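You operate a simulated robot arm through the tools that you are given. There is no shell and no other tool. Be economical: measure what you need, move in short steps, check, and stop when the job is done.

The job below is to be done with a simulated robot arm. You get a single attempt, and the scene is never put back.

Task
Put the label roll from the ink table top on top of the proof there.

It is judged by the outcome, as a careful person would: the job done as asked, and still so three seconds after it is handed in. It fails if anything else is knocked over, pushed out of place, dropped, spilled or broken.

Robot
A 7-joint arm with a two-finger parallel gripper, fixed in place. Base frame: the origin is at the foot of the arm, x ahead of it, y to its left, z up; the work surface is at about z = 0. Readings come in cm, degrees, newtons and seconds.
With the tool pointing down near the work surface it reaches from about 24 to 62 cm from the base axis. Its first joint turns from -66.0 to 66.0 degrees. Payload 2.6 kg.
The tool frame sits at the grasp point between the pads (the TCP): z along the fingers, y along the line on which they close. The tips reach 3 cm beyond it. The gripper opens to 9.4 cm. The fingers are 2.8 cm wide and 1 cm thick; the gripper's body (5 by 9.6 cm) begins 5.5 cm behind the TCP.
Orientation is that of the tool frame in the base frame, as [roll, pitch, yaw] about the fixed x, y, z axes, in that order (R = Rz(yaw) Ry(pitch) Rx(roll)). With the fingers straight down and closing along the base's y, the tool's x points along the base's -x, its y along +y and its z along -z.

Tools
- The arm moves only by the tool step_arm. Its arguments are lists of equal length, an entry for each row: "fingers": the finger opening in m, from 0 to 0.094; "travel": the shift along the tool's x, y, z in m, a list of three; "yaw": the turn about the tool's z in degrees. In form: {"fingers": [fingers, ...], "travel": [[tx, ty, tz], ...], "yaw": [yaw, ...]}. A call has 1 to 12 rows; each row shifts and turns the commanded pose from where the row before left it, along the tool's axes as they then stand. Each row takes 0.2 s and may step no farther than 5 cm and 8.6 degrees from the row before; otherwise, or with a gripper value out of range, the whole call is refused. Where a pose cannot be reached the arm comes as near as it can. A force on the tool above 40 N (or 10 N above the force at the start of the call, whichever is more), or a blocked arm, ends the call early, and 0.2 s more pass. The fingers move at their own pace (about 7.2 cm/s each) and stop on an object; they squeeze with about 22 N. The grip force told is the motor's: it shows also when the fingers shut on nothing. Time passes only in rows, and 0.2 s behind the last, so rows that do not move let the fingers close. The reply holds the time, the measured pose of the TCP, the force on the tool along the base axes, the opening and the grip force, in the units named above and with some noise, and new pictures: "pictures" is both (left out), scene, wrist or none.
- Cameras (640 x 400 px; columns grow to the right, rows downward): "scene" is fixed at [2.57, 42.04, 57.35]; the picture's right is [-0.85, -0.52, 0.00], its down [-0.26, 0.42, -0.87] and it looks along [0.46, -0.74, -0.49] (base axes); focal length 339 px, centre (320, 200). "wrist" rides on the gripper at [7.6, 1.4, -10.3] in the tool frame; the picture's right is [-0.18, 0.98, 0.00], its down [-0.75, -0.14, -0.64] and it looks along [-0.63, -0.12, 0.77] (tool axes); focal length 243 px, centre (320, 200). There is no depth. A picture from a camera that has moved, and an enlarged one, comes with that camera's place and axes in the base frame and with its lens.
- enlarge(camera, box): a new picture of the part [left, top, right, bottom] of that camera's present view, enlarged. It takes no simulated time.
- job_done(): hands the job in; it is judged then, once.

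Go step by step. Nothing tells you positions but the pictures and the camera data: compare them with the known pose of the tool, close in by small moves and look again before you grip or let go. The budget is 90 turns and 170 pictures, counting those below and the enlarged ones. Unless the task says otherwise, let go and move clear before handing in, and close with one line.

The tools are called after "Emit:" as name(argument=value, ...) on one line, values as JSON. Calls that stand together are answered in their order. step_arm: Moves the arm, as the interface text tells. Its arguments: {"type":"object","properties":{"fingers":{"type":"array","items":{"type":"number"}},"travel":{"type":"array","items":{"type":"array","items":{"type":"number"}}},"yaw":{"type":"array","items":{"type":"number"}},"pictures":{"type":"string","enum":["both","scene","wrist","none"]}},"required":["fingers","travel","yaw"]} The other tools are called the same way: enlarge (camera, box) takes an enlarged picture of a part of a camera's view; job_done () hands the job in.

At the start:

```text
time_s: 0.0
eef_pos: [42.2, 1.56, 36.4]
ee_rot: [180.0, 0.0, -180.0]
contact_force: [0.7, 0.8, 0.2]
gripper_width: 9.36
grip_force: 0.0
```

scene: 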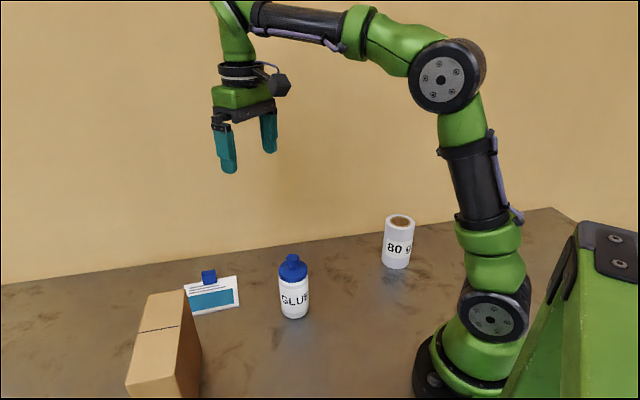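
wrist: 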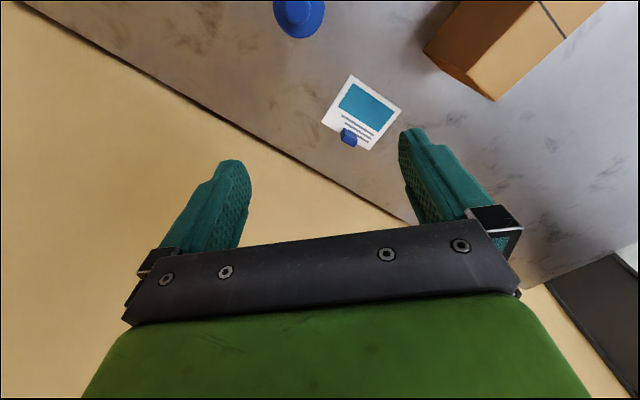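

I see a white roll ("80 g") at roughly (22, -27), a white card with a blue clip at roughly (54, 7), a glue bottle and a box. I'll look closer at the roll and the card first.

Emit:
enlarge(camera="scene", box=[350, 190, 450, 290])

Emit:
enlarge(camera="scene", box=[120, 240, 320, 360])

Emit:
enlarge(camera="wrist", box=[290, 50, 430, 170])

```text
4.00 times, centred on (400, 240) of scene
camera zoom: at [2.57, 42.04, 57.35], right [-0.85, -0.52, 0.0], down [-0.26, 0.42, -0.87], along [0.46, -0.74, -0.49], focal length 1356 px, centre (0, 40)
```

zoom: 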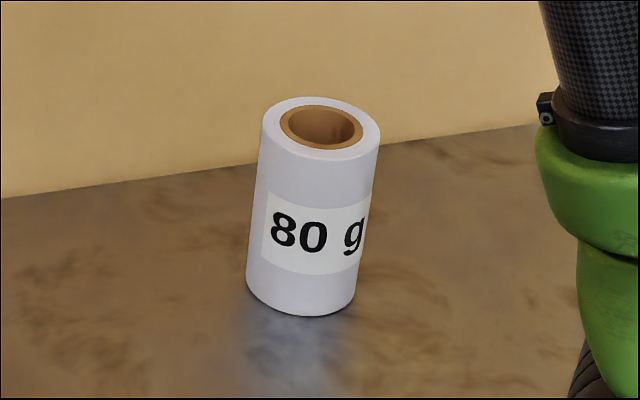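

```text
3.20 times, centred on (220, 300) of scene
camera zoom: at [2.57, 42.04, 57.35], right [-0.85, -0.52, 0.0], down [-0.26, 0.42, -0.87], along [0.46, -0.74, -0.49], focal length 1085 px, centre (640, -120)
```

zoom: 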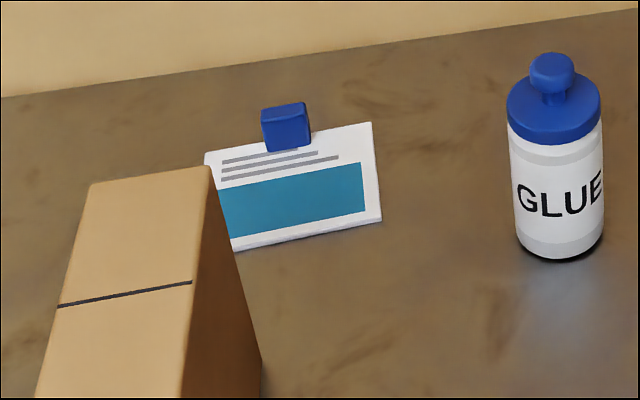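

```text
3.33 times, centred on (360, 110) of wrist
camera zoom: at [34.44, 2.96, 46.62], right [0.18, 0.98, 0.0], down [0.75, -0.14, 0.64], along [0.63, -0.12, -0.77], focal length 809 px, centre (187, 500)
```

zoom: 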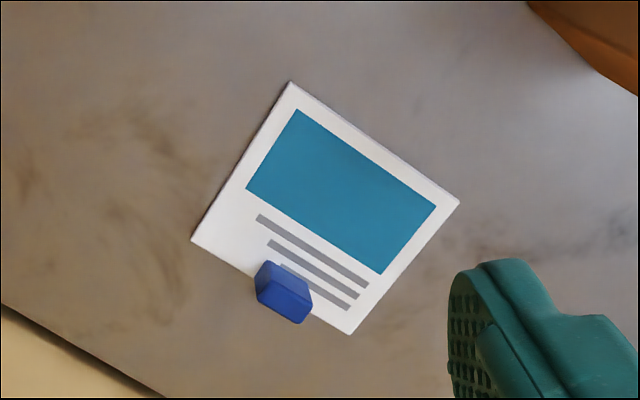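

The roll stands about 12 cm tall and 7 cm wide near (22.4, -26.6). The card is about 12 x 10 cm, centred near (53, 7), with its clip near (56.6, 4.5). I'll move high over the roll and check.

Emit:
step_arm(fingers=[0.094, 0.094, 0.094, 0.094, 0.094, 0.094, 0.094, 0.094, 0.094, 0.094], travel=[[0.022, -0.0313, 0], [0.022, -0.0313, 0], [0.022, -0.0313, 0], [0.022, -0.0313, 0], [0.022, -0.0313, 0], [0.022, -0.0313, 0], [0.022, -0.0313, 0], [0.022, -0.0313, 0], [0.022, -0.0313, 0], [0, 0, 0]], yaw=[0, 0, 0, 0, 0, 0, 0, 0, 0, 0])

```text
time_s: 2.2
eef_pos: [22.45, -26.7, 36.29]
ee_rot: [-180.0, -0.1, 180.0]
contact_force: [-0.5, 0.5, -0.4]
gripper_width: 9.42
grip_force: 0.1
camera wrist: at [14.61, -25.36, 46.53], right [0.18, 0.98, 0.0], down [0.75, -0.14, 0.64], along [0.63, -0.12, -0.77], focal length 243 px, centre (320, 200)
```

scene: 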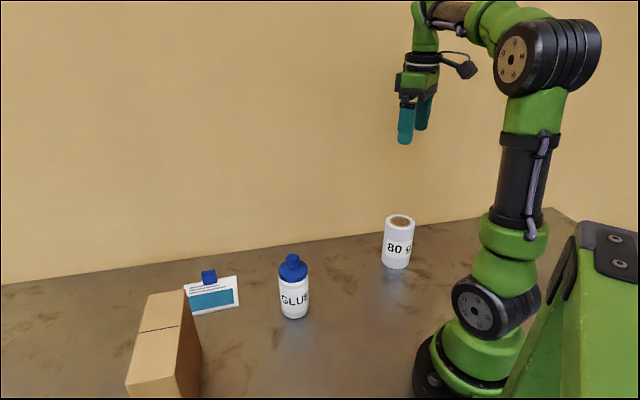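
wrist: 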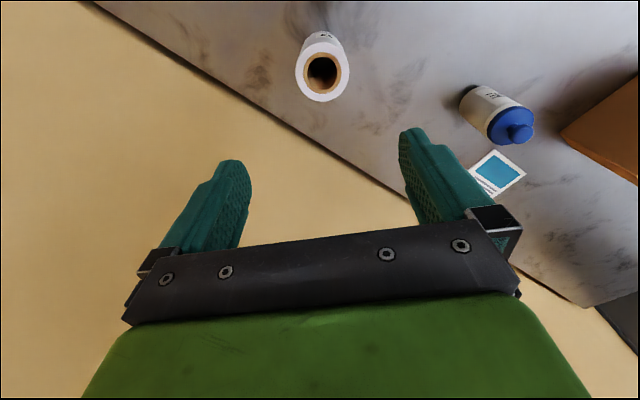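

The roll's top is near (22.0, -26.6), almost under the gripper. I'll descend partway to z≈18 and re-check the centring.

Emit:
step_arm(fingers=[0.094, 0.094, 0.094, 0.094, 0.094, 0.094], travel=[[0.004, 0.001, 0.035], [0, 0, 0.04], [0, 0, 0.04], [0, 0, 0.04], [0, 0, 0.028], [0, 0, 0]], yaw=[0, 0, 0, 0, 0, 0])

Emit:
enlarge(camera="scene", box=[350, 150, 450, 290])

```text
time_s: 3.6
eef_pos: [22.02, -26.64, 18.0]
ee_rot: [180.0, 0.0, -179.9]
contact_force: [0.0, 0.3, -0.7]
gripper_width: 9.4
grip_force: 0.0
camera wrist: at [14.23, -25.1, 28.2], right [0.18, 0.98, 0.0], down [0.75, -0.14, 0.64], along [0.63, -0.12, -0.77], focal length 243 px, centre (320, 200)
```

scene: 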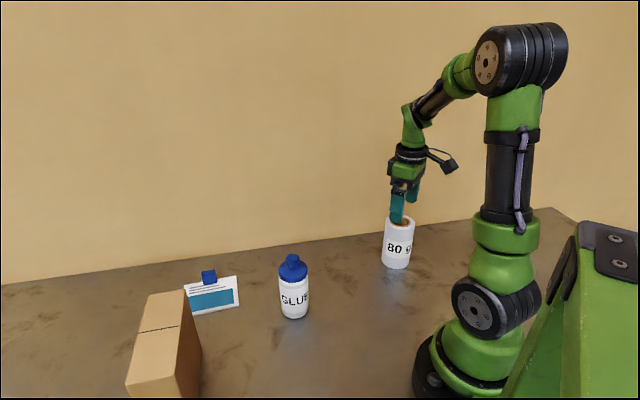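
wrist: 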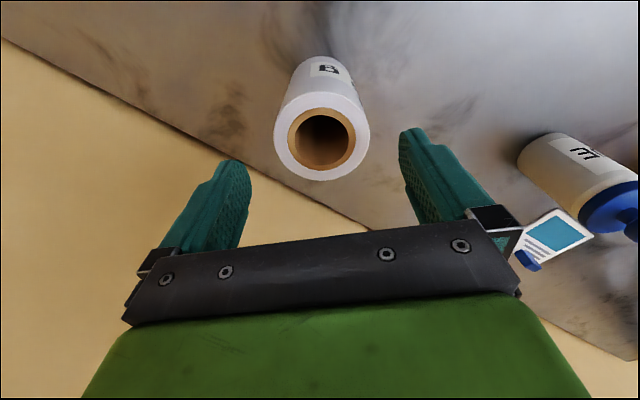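

```text
2.86 times, centred on (400, 220) of scene
camera zoom: at [2.57, 42.04, 57.35], right [-0.85, -0.52, 0.0], down [-0.26, 0.42, -0.87], along [0.46, -0.74, -0.49], focal length 969 px, centre (91, 143)
```

zoom: 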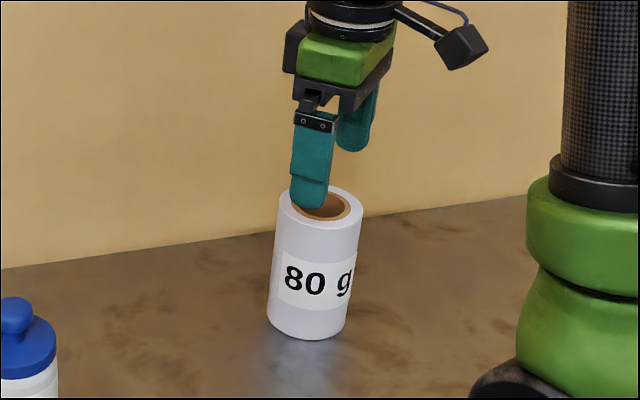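

The roll's top is centred at about (22, -26.5) and lies between the fingers. I'll descend to z≈8.8 with the fingers open.

Emit:
step_arm(fingers=[0.094, 0.094, 0.094, 0.094, 0.094, 0.094], travel=[[0.0005, 0.001, 0.02], [0, 0, 0.02], [0, 0, 0.02], [0, 0, 0.02], [0, 0, 0.012], [0, 0, 0]], yaw=[0, 0, 0, 0, 0, 0])

Emit:
enlarge(camera="scene", box=[350, 150, 450, 290])

```text
time_s: 5.0
eef_pos: [21.76, -26.52, 8.62]
ee_rot: [179.9, -0.1, 179.9]
contact_force: [0.1, 0.0, -0.4]
gripper_width: 9.41
grip_force: 0.0
camera wrist: at [14.1, -24.97, 18.85], right [0.18, 0.98, 0.0], down [0.75, -0.14, 0.64], along [0.63, -0.12, -0.77], focal length 243 px, centre (320, 200)
```

scene: 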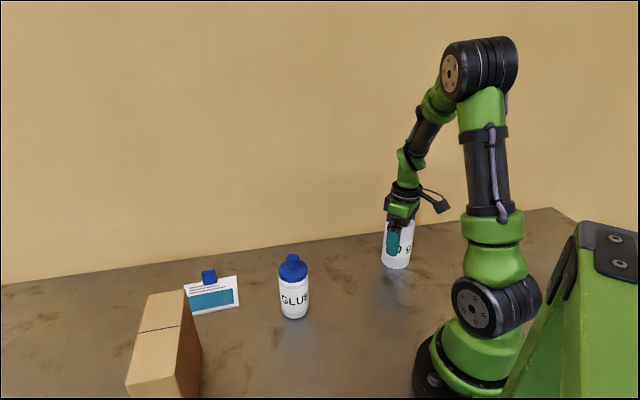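
wrist: 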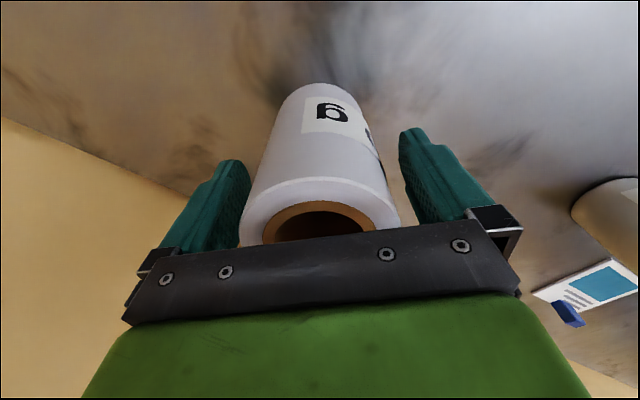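

```text
2.86 times, centred on (400, 220) of scene
camera zoom: at [2.57, 42.04, 57.35], right [-0.85, -0.52, 0.0], down [-0.26, 0.42, -0.87], along [0.46, -0.74, -0.49], focal length 969 px, centre (91, 143)
```

zoom: 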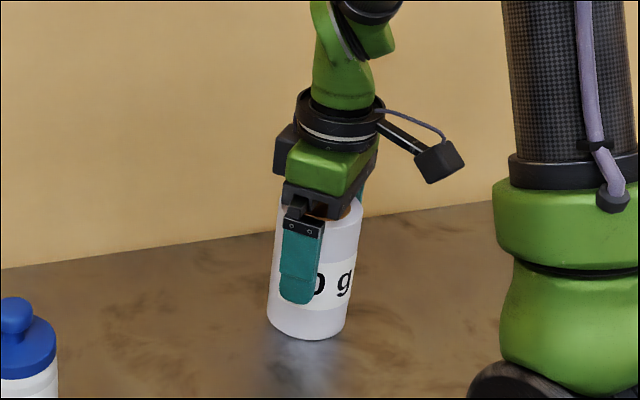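

The fingers straddle the roll and are well centred. I'll close the grip.

Emit:
step_arm(fingers=[0.05, 0.05, 0.05, 0.05], travel=[[0, 0, 0], [0, 0, 0], [0, 0, 0], [0, 0, 0]], yaw=[0, 0, 0, 0], pictures="wrist")

```text
time_s: 6.0
eef_pos: [21.85, -26.39, 8.62]
ee_rot: [180.0, 0.0, -179.9]
contact_force: [0.7, 0.7, -0.5]
gripper_width: 7.1
grip_force: 21.7
camera wrist: at [14.1, -24.97, 18.87], right [0.18, 0.98, 0.0], down [0.75, -0.14, 0.64], along [0.63, -0.12, -0.77], focal length 243 px, centre (320, 200)
```

wrist: 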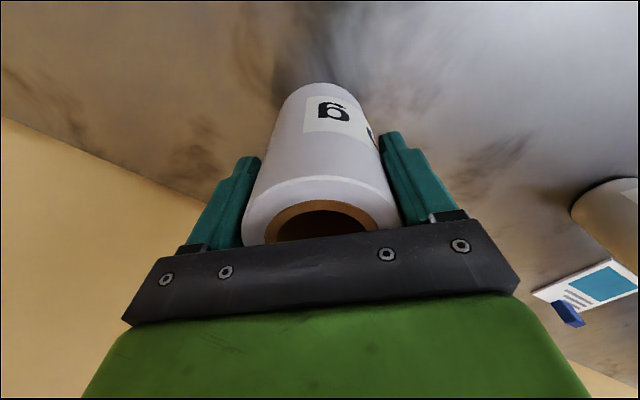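

The fingers have stopped on the roll at 7.1 cm with 22 N, so it is held. I'll lift straight up slowly.

Emit:
step_arm(fingers=[0.05, 0.05, 0.05, 0.05, 0.05, 0.05, 0.05, 0.05, 0.05, 0.05], travel=[[0, 0, -0.01], [0, 0, -0.02], [0, 0, -0.025], [0, 0, -0.03], [0, 0, -0.03], [0, 0, -0.03], [0, 0, -0.03], [0, 0, -0.03], [0, 0, -0.02], [0, 0, 0]], yaw=[0, 0, 0, 0, 0, 0, 0, 0, 0, 0])

```text
time_s: 8.2
eef_pos: [21.93, -26.33, 31.57]
ee_rot: [-180.0, 0.1, -179.9]
contact_force: [1.6, 0.8, -3.3]
gripper_width: 7.07
grip_force: 22.2
camera wrist: at [14.23, -24.94, 41.86], right [0.18, 0.98, 0.0], down [0.75, -0.14, 0.64], along [0.63, -0.12, -0.77], focal length 243 px, centre (320, 200)
```

scene: 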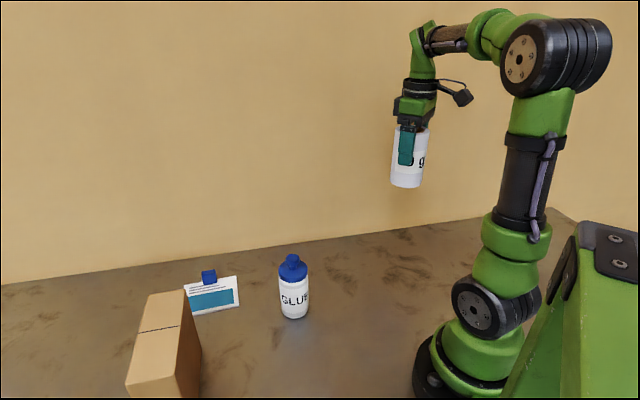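
wrist: 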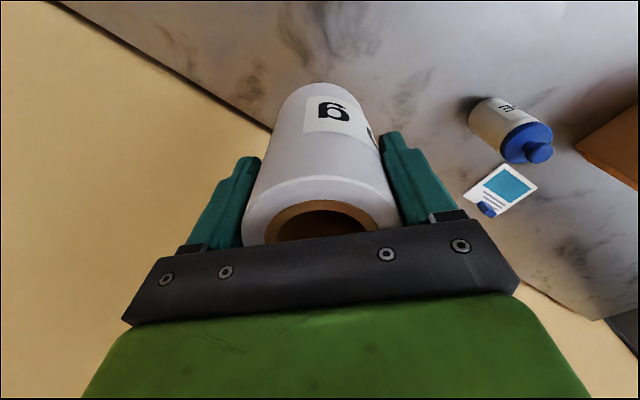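

The roll is lifted cleanly. I'll carry it at this height toward the spot above the card at (52.4, 8.0), which is offset away from the clip.

Emit:
step_arm(fingers=[0.05, 0.05, 0.05, 0.05, 0.05, 0.05, 0.05, 0.05, 0.05, 0.05, 0.05, 0.05], travel=[[-0.015, 0.017, 0], [-0.027, 0.0305, 0], [-0.03, 0.034, 0], [-0.03, 0.034, 0], [-0.03, 0.034, 0], [-0.03, 0.034, 0], [-0.03, 0.034, 0], [-0.03, 0.034, 0], [-0.03, 0.034, 0], [-0.03, 0.034, 0], [-0.015, 0.017, 0], [-0.008, 0.0065, 0]], yaw=[0, 0, 0, 0, 0, 0, 0, 0, 0, 0, 0, 0])

Emit:
enlarge(camera="wrist", box=[250, 40, 490, 190])

Emit:
enlarge(camera="scene", box=[110, 150, 310, 400])

```text
time_s: 10.8
eef_pos: [52.44, 7.78, 31.26]
ee_rot: [179.9, 0.0, 180.0]
contact_force: [0.7, -1.2, -2.8]
gripper_width: 7.11
grip_force: 22.2
camera wrist: at [44.77, 9.28, 41.49], right [0.18, 0.98, 0.0], down [0.75, -0.14, 0.64], along [0.63, -0.12, -0.77], focal length 243 px, centre (320, 200)
```

scene: 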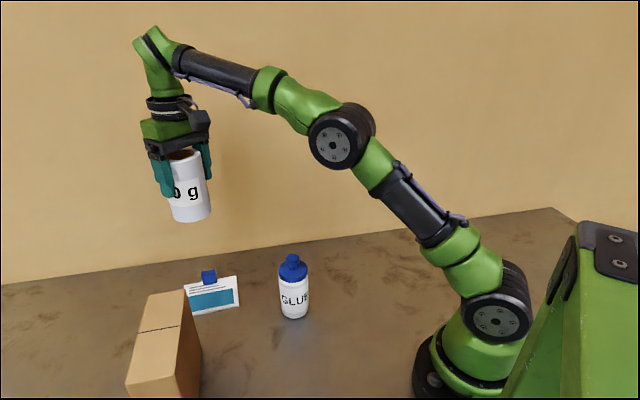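
wrist: 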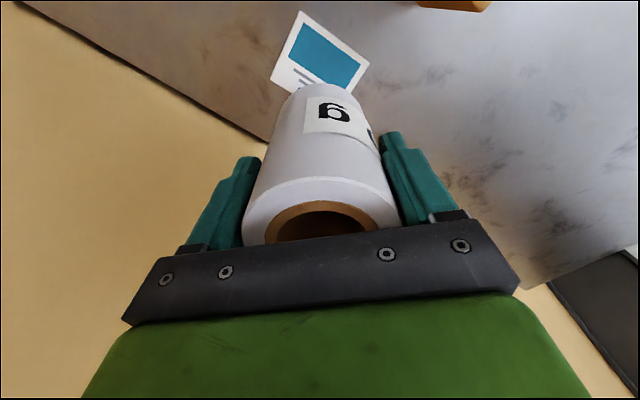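

```text
2.67 times, centred on (370, 115) of wrist
camera zoom: at [44.77, 9.28, 41.49], right [0.18, 0.98, 0.0], down [0.75, -0.14, 0.64], along [0.63, -0.12, -0.77], focal length 647 px, centre (187, 427)
```

zoom: 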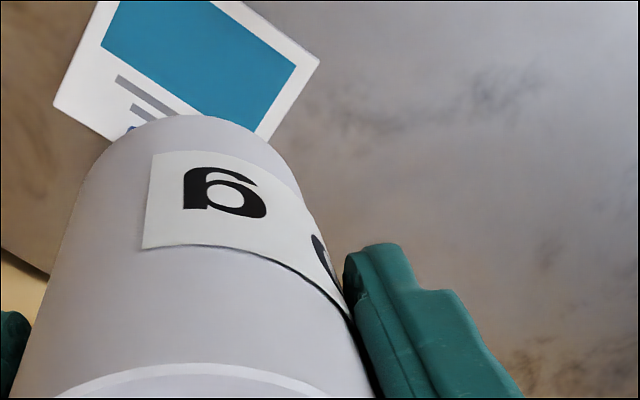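

```text
1.60 times, centred on (210, 275) of scene
camera zoom: at [2.57, 42.04, 57.35], right [-0.85, -0.52, 0.0], down [-0.26, 0.42, -0.87], along [0.46, -0.74, -0.49], focal length 542 px, centre (496, 80)
```

zoom: 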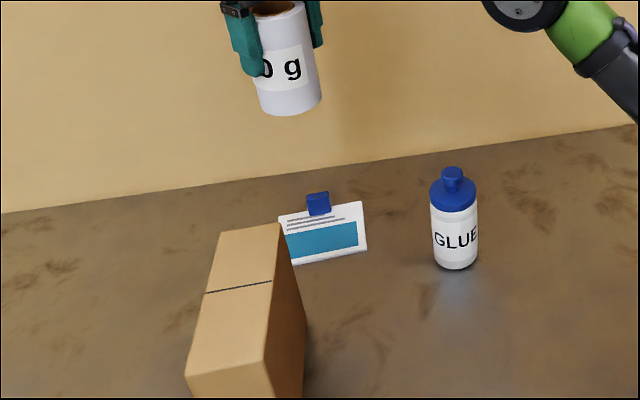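

The card's corners again put its centre near (53.5, 7.4), with the clip on the far side. I'll nudge the roll to (52.7, 8.1), lower it to z≈13 and look again.

Emit:
step_arm(fingers=[0.05, 0.05, 0.05, 0.05, 0.05, 0.05, 0.05, 0.05, 0.05], travel=[[-0.002, 0.003, 0.01], [0, 0, 0.025], [0, 0, 0.03], [0, 0, 0.03], [0, 0, 0.03], [0, 0, 0.025], [0, 0, 0.02], [0, 0, 0.01], [0, 0, 0]], yaw=[0, 0, 0, 0, 0, 0, 0, 0, 0])

Emit:
enlarge(camera="scene", box=[150, 200, 270, 320])

Emit:
enlarge(camera="wrist", box=[200, 0, 440, 150])

```text
time_s: 12.8
eef_pos: [52.69, 8.04, 13.32]
ee_rot: [180.0, 0.0, -180.0]
contact_force: [0.2, -0.4, -2.6]
gripper_width: 7.09
grip_force: 21.8
camera wrist: at [44.81, 9.57, 23.57], right [0.18, 0.98, 0.0], down [0.75, -0.14, 0.64], along [0.63, -0.12, -0.77], focal length 243 px, centre (320, 200)
```

scene: 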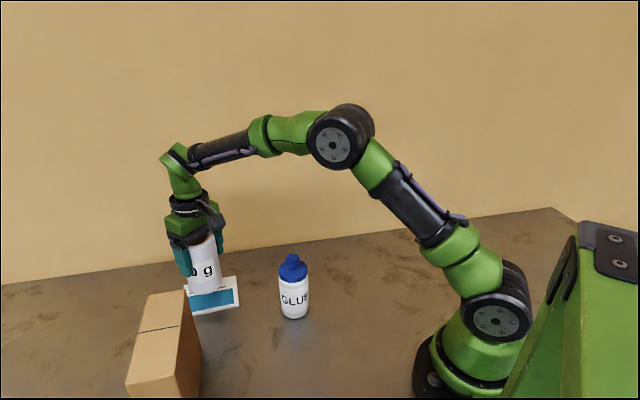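
wrist: 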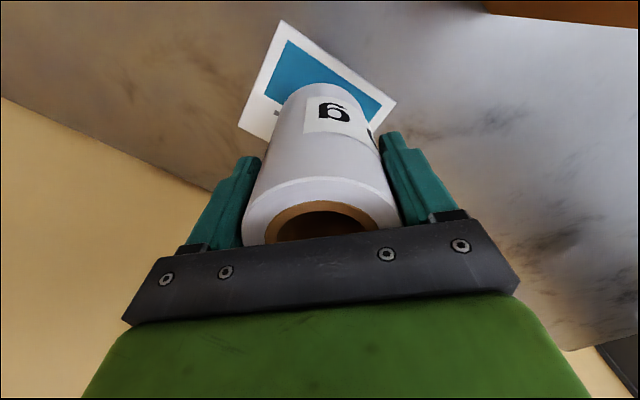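

```text
3.33 times, centred on (210, 260) of scene
camera zoom: at [2.58, 42.04, 57.35], right [-0.85, -0.52, 0.0], down [-0.26, 0.42, -0.87], along [0.46, -0.74, -0.49], focal length 1130 px, centre (687, 0)
```

zoom: 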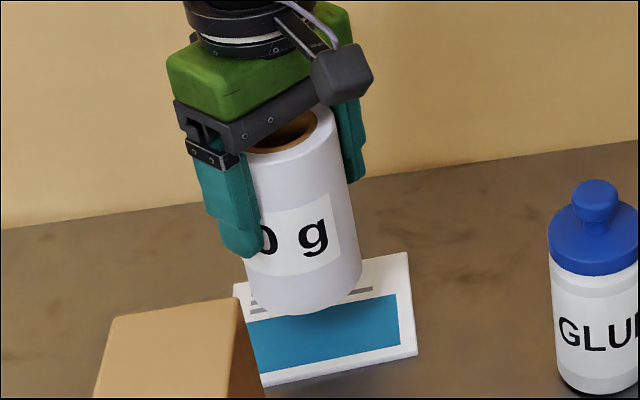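

```text
2.67 times, centred on (320, 75) of wrist
camera zoom: at [44.81, 9.57, 23.57], right [0.18, 0.98, 0.0], down [0.75, -0.14, 0.64], along [0.63, -0.12, -0.77], focal length 647 px, centre (320, 533)
```

zoom: 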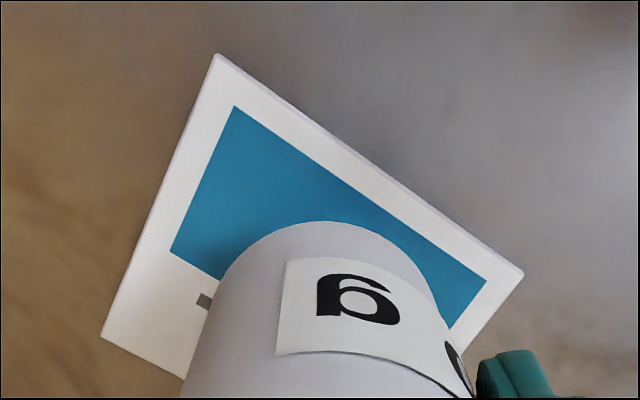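

The roll is over the card, clear of the clip. I'll shift 0.3 cm further from the clip and lower to just above contact.

Emit:
step_arm(fingers=[0.05, 0.05, 0.05, 0.05, 0.05], travel=[[0.002, 0.002, 0.01], [0, 0, 0.012], [0, 0, 0.008], [0, 0, 0.004], [0, 0, 0]], yaw=[0, 0, 0, 0, 0], pictures="none")

Emit:
enlarge(camera="scene", box=[150, 220, 250, 320])

Emit:
enlarge(camera="wrist", box=[200, 0, 440, 150])

```text
time_s: 14.0
eef_pos: [52.36, 8.28, 9.85]
ee_rot: [-179.9, 0.0, 180.0]
contact_force: [0.2, -0.6, -3.0]
gripper_width: 7.09
grip_force: 22.5
```

```text
4.00 times, centred on (200, 270) of scene
camera zoom: at [2.58, 42.04, 57.35], right [-0.85, -0.52, 0.0], down [-0.26, 0.42, -0.87], along [0.46, -0.74, -0.49], focal length 1356 px, centre (800, -80)
```

zoom: 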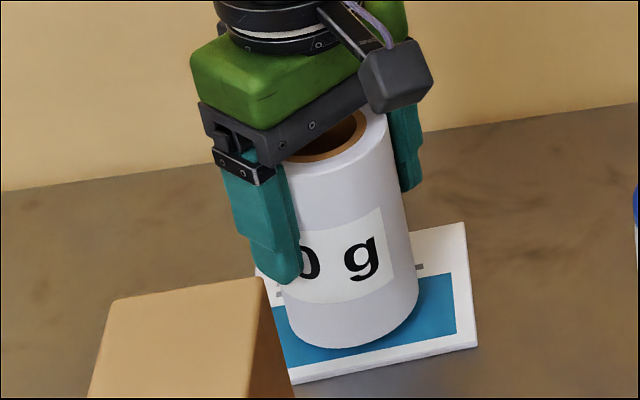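

```text
2.67 times, centred on (320, 75) of wrist
camera zoom: at [44.71, 9.76, 20.11], right [0.18, 0.98, 0.0], down [0.75, -0.14, 0.64], along [0.63, -0.12, -0.77], focal length 647 px, centre (320, 533)
```

zoom: 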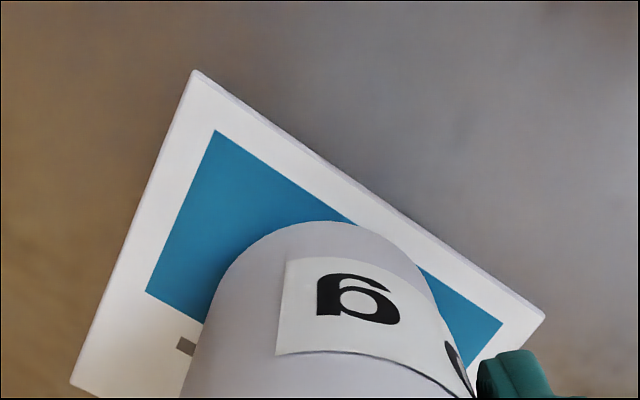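

The roll is about half a centimetre above the card and within its edges. I'll lower in small steps until the force shows contact.

Emit:
step_arm(fingers=[0.05, 0.05, 0.05], travel=[[0, 0, 0.002], [0, 0, 0.0015], [0, 0, 0]], yaw=[0, 0, 0], pictures="none")

```text
time_s: 14.8
eef_pos: [52.32, 8.2, 9.51]
ee_rot: [180.0, -0.1, -180.0]
contact_force: [-0.6, 0.1, -2.5]
gripper_width: 7.09
grip_force: 21.6
```

No contact yet, so I'll go down a little further.

Emit:
step_arm(fingers=[0.05, 0.05, 0.05], travel=[[0, 0, 0.0015], [0, 0, 0.001], [0, 0, 0]], yaw=[0, 0, 0], pictures="none")

Emit:
enlarge(camera="scene", box=[180, 260, 250, 320])

```text
time_s: 15.6
eef_pos: [52.33, 8.26, 9.34]
ee_rot: [180.0, -0.1, -180.0]
contact_force: [-0.8, -0.3, -2.5]
gripper_width: 7.07
grip_force: 21.3
```

```text
6.67 times, centred on (215, 290) of scene
camera zoom: at [2.58, 42.04, 57.35], right [-0.85, -0.52, 0.0], down [-0.26, 0.42, -0.87], along [0.46, -0.74, -0.49], focal length 2260 px, centre (1020, -400)
```

zoom: 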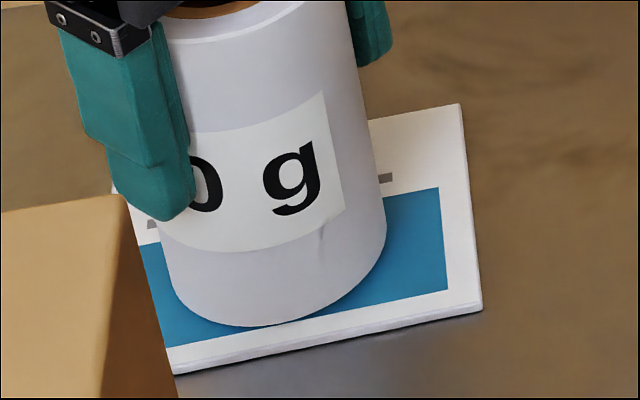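

Very close now, but the force is still that of the hanging weight. I'll take another couple of millimetres.

Emit:
step_arm(fingers=[0.05, 0.05, 0.05], travel=[[0, 0, 0.001], [0, 0, 0.001], [0, 0, 0]], yaw=[0, 0, 0], pictures="none")

```text
time_s: 16.4
eef_pos: [52.53, 8.3, 9.02]
ee_rot: [180.0, 0.0, -179.9]
contact_force: [-0.5, 0.0, -2.1]
gripper_width: 7.09
grip_force: 22.5
```

Emit:
step_arm(fingers=[0.05, 0.05, 0.05], travel=[[0, 0, 0.001], [0, 0, 0.001], [0, 0, 0]], yaw=[0, 0, 0], pictures="none")

Emit:
enlarge(camera="scene", box=[180, 260, 250, 320])

```text
time_s: 17.2
eef_pos: [52.4, 8.4, 8.93]
ee_rot: [-180.0, 0.1, -180.0]
contact_force: [-1.8, -0.3, 5.7]
gripper_width: 7.05
grip_force: 21.6
```

```text
6.67 times, centred on (215, 290) of scene
camera zoom: at [2.57, 42.04, 57.35], right [-0.85, -0.52, 0.0], down [-0.26, 0.42, -0.87], along [0.46, -0.74, -0.49], focal length 2260 px, centre (1020, -400)
```

zoom: 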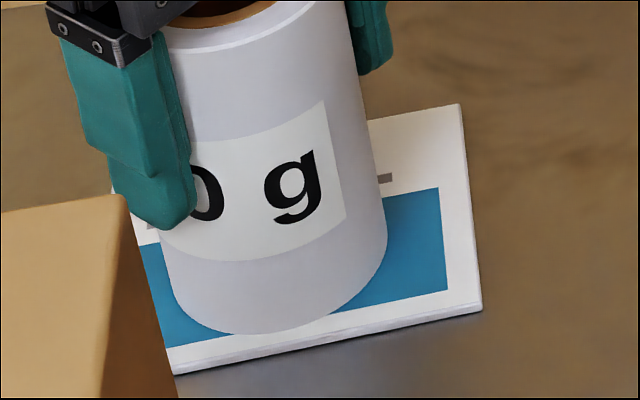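

Contact: the force has turned to +5.7 N and the roll rests on the card. I'll open the fingers without moving.

Emit:
step_arm(fingers=[0.075, 0.08, 0.085, 0.094, 0.094], travel=[[0, 0, 0], [0, 0, 0], [0, 0, 0], [0, 0, 0], [0, 0, 0]], yaw=[0, 0, 0, 0, 0])

```text
time_s: 18.4
eef_pos: [52.46, 8.28, 8.94]
ee_rot: [-180.0, 0.0, -180.0]
contact_force: [0.2, -0.5, 0.5]
gripper_width: 9.4
grip_force: 0.0
camera wrist: at [44.66, 9.82, 19.18], right [0.18, 0.98, 0.0], down [0.75, -0.14, 0.64], along [0.63, -0.12, -0.77], focal length 243 px, centre (320, 200)
```

scene: 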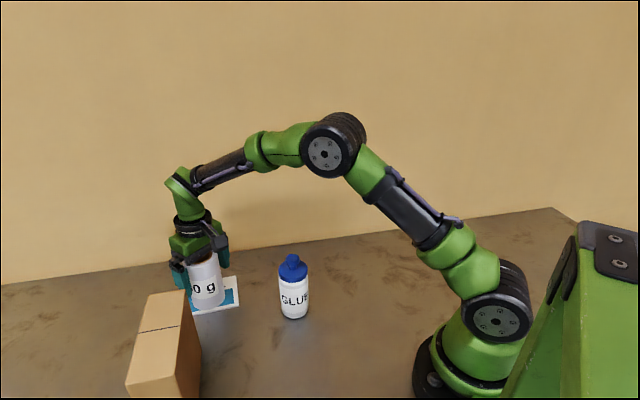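
wrist: 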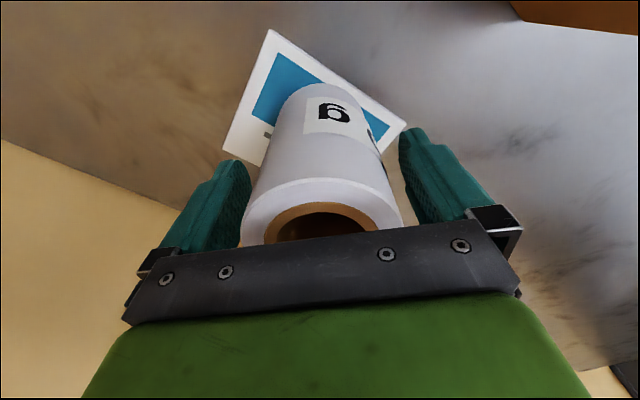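

The roll stands free on the card and the fingers are clear on both sides. I'll retreat straight up.

Emit:
step_arm(fingers=[0.094, 0.094, 0.094, 0.094, 0.094, 0.094, 0.094, 0.094], travel=[[0, 0, -0.01], [0, 0, -0.02], [0, 0, -0.03], [0, 0, -0.03], [0, 0, -0.04], [0, 0, -0.04], [0, 0, -0.03], [0, 0, 0]], yaw=[0, 0, 0, 0, 0, 0, 0, 0])

Emit:
enlarge(camera="scene", box=[150, 220, 270, 320])

```text
time_s: 20.2
eef_pos: [52.31, 8.24, 29.1]
ee_rot: [179.9, 0.0, 179.9]
contact_force: [0.4, -0.6, 0.6]
gripper_width: 9.39
grip_force: 0.1
camera wrist: at [44.61, 9.73, 39.25], right [0.18, 0.98, 0.0], down [0.75, -0.14, 0.64], along [0.63, -0.12, -0.77], focal length 243 px, centre (320, 200)
```

scene: 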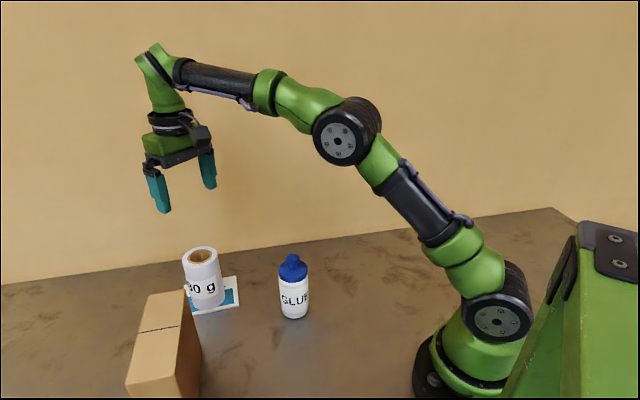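
wrist: 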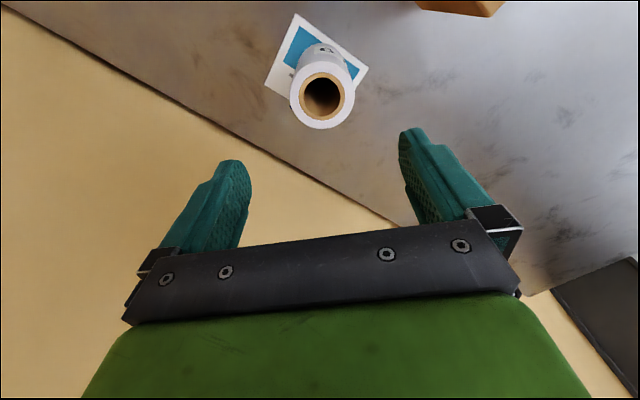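

```text
4.00 times, centred on (210, 270) of scene
camera zoom: at [2.57, 42.04, 57.35], right [-0.85, -0.52, 0.0], down [-0.26, 0.42, -0.87], along [0.46, -0.74, -0.49], focal length 1356 px, centre (760, -80)
```

zoom: 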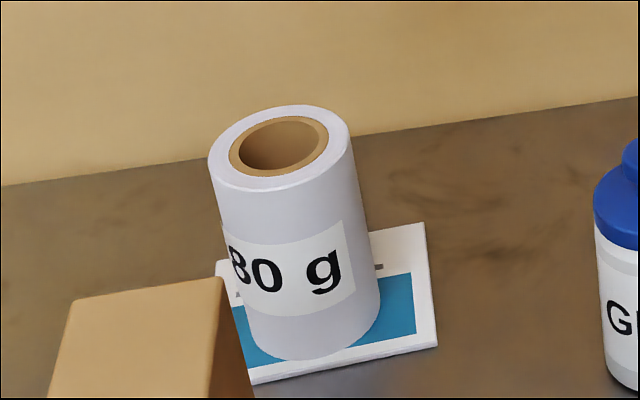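

The roll stands upright on the card, the gripper is clear and nothing else has moved, so I'm handing in.

Emit:
job_done()

```text
The job is handed in.
```

The label roll is standing upright on top of the proof, clear of its clip; the gripper has let go and moved away, and nothing else was disturbed.
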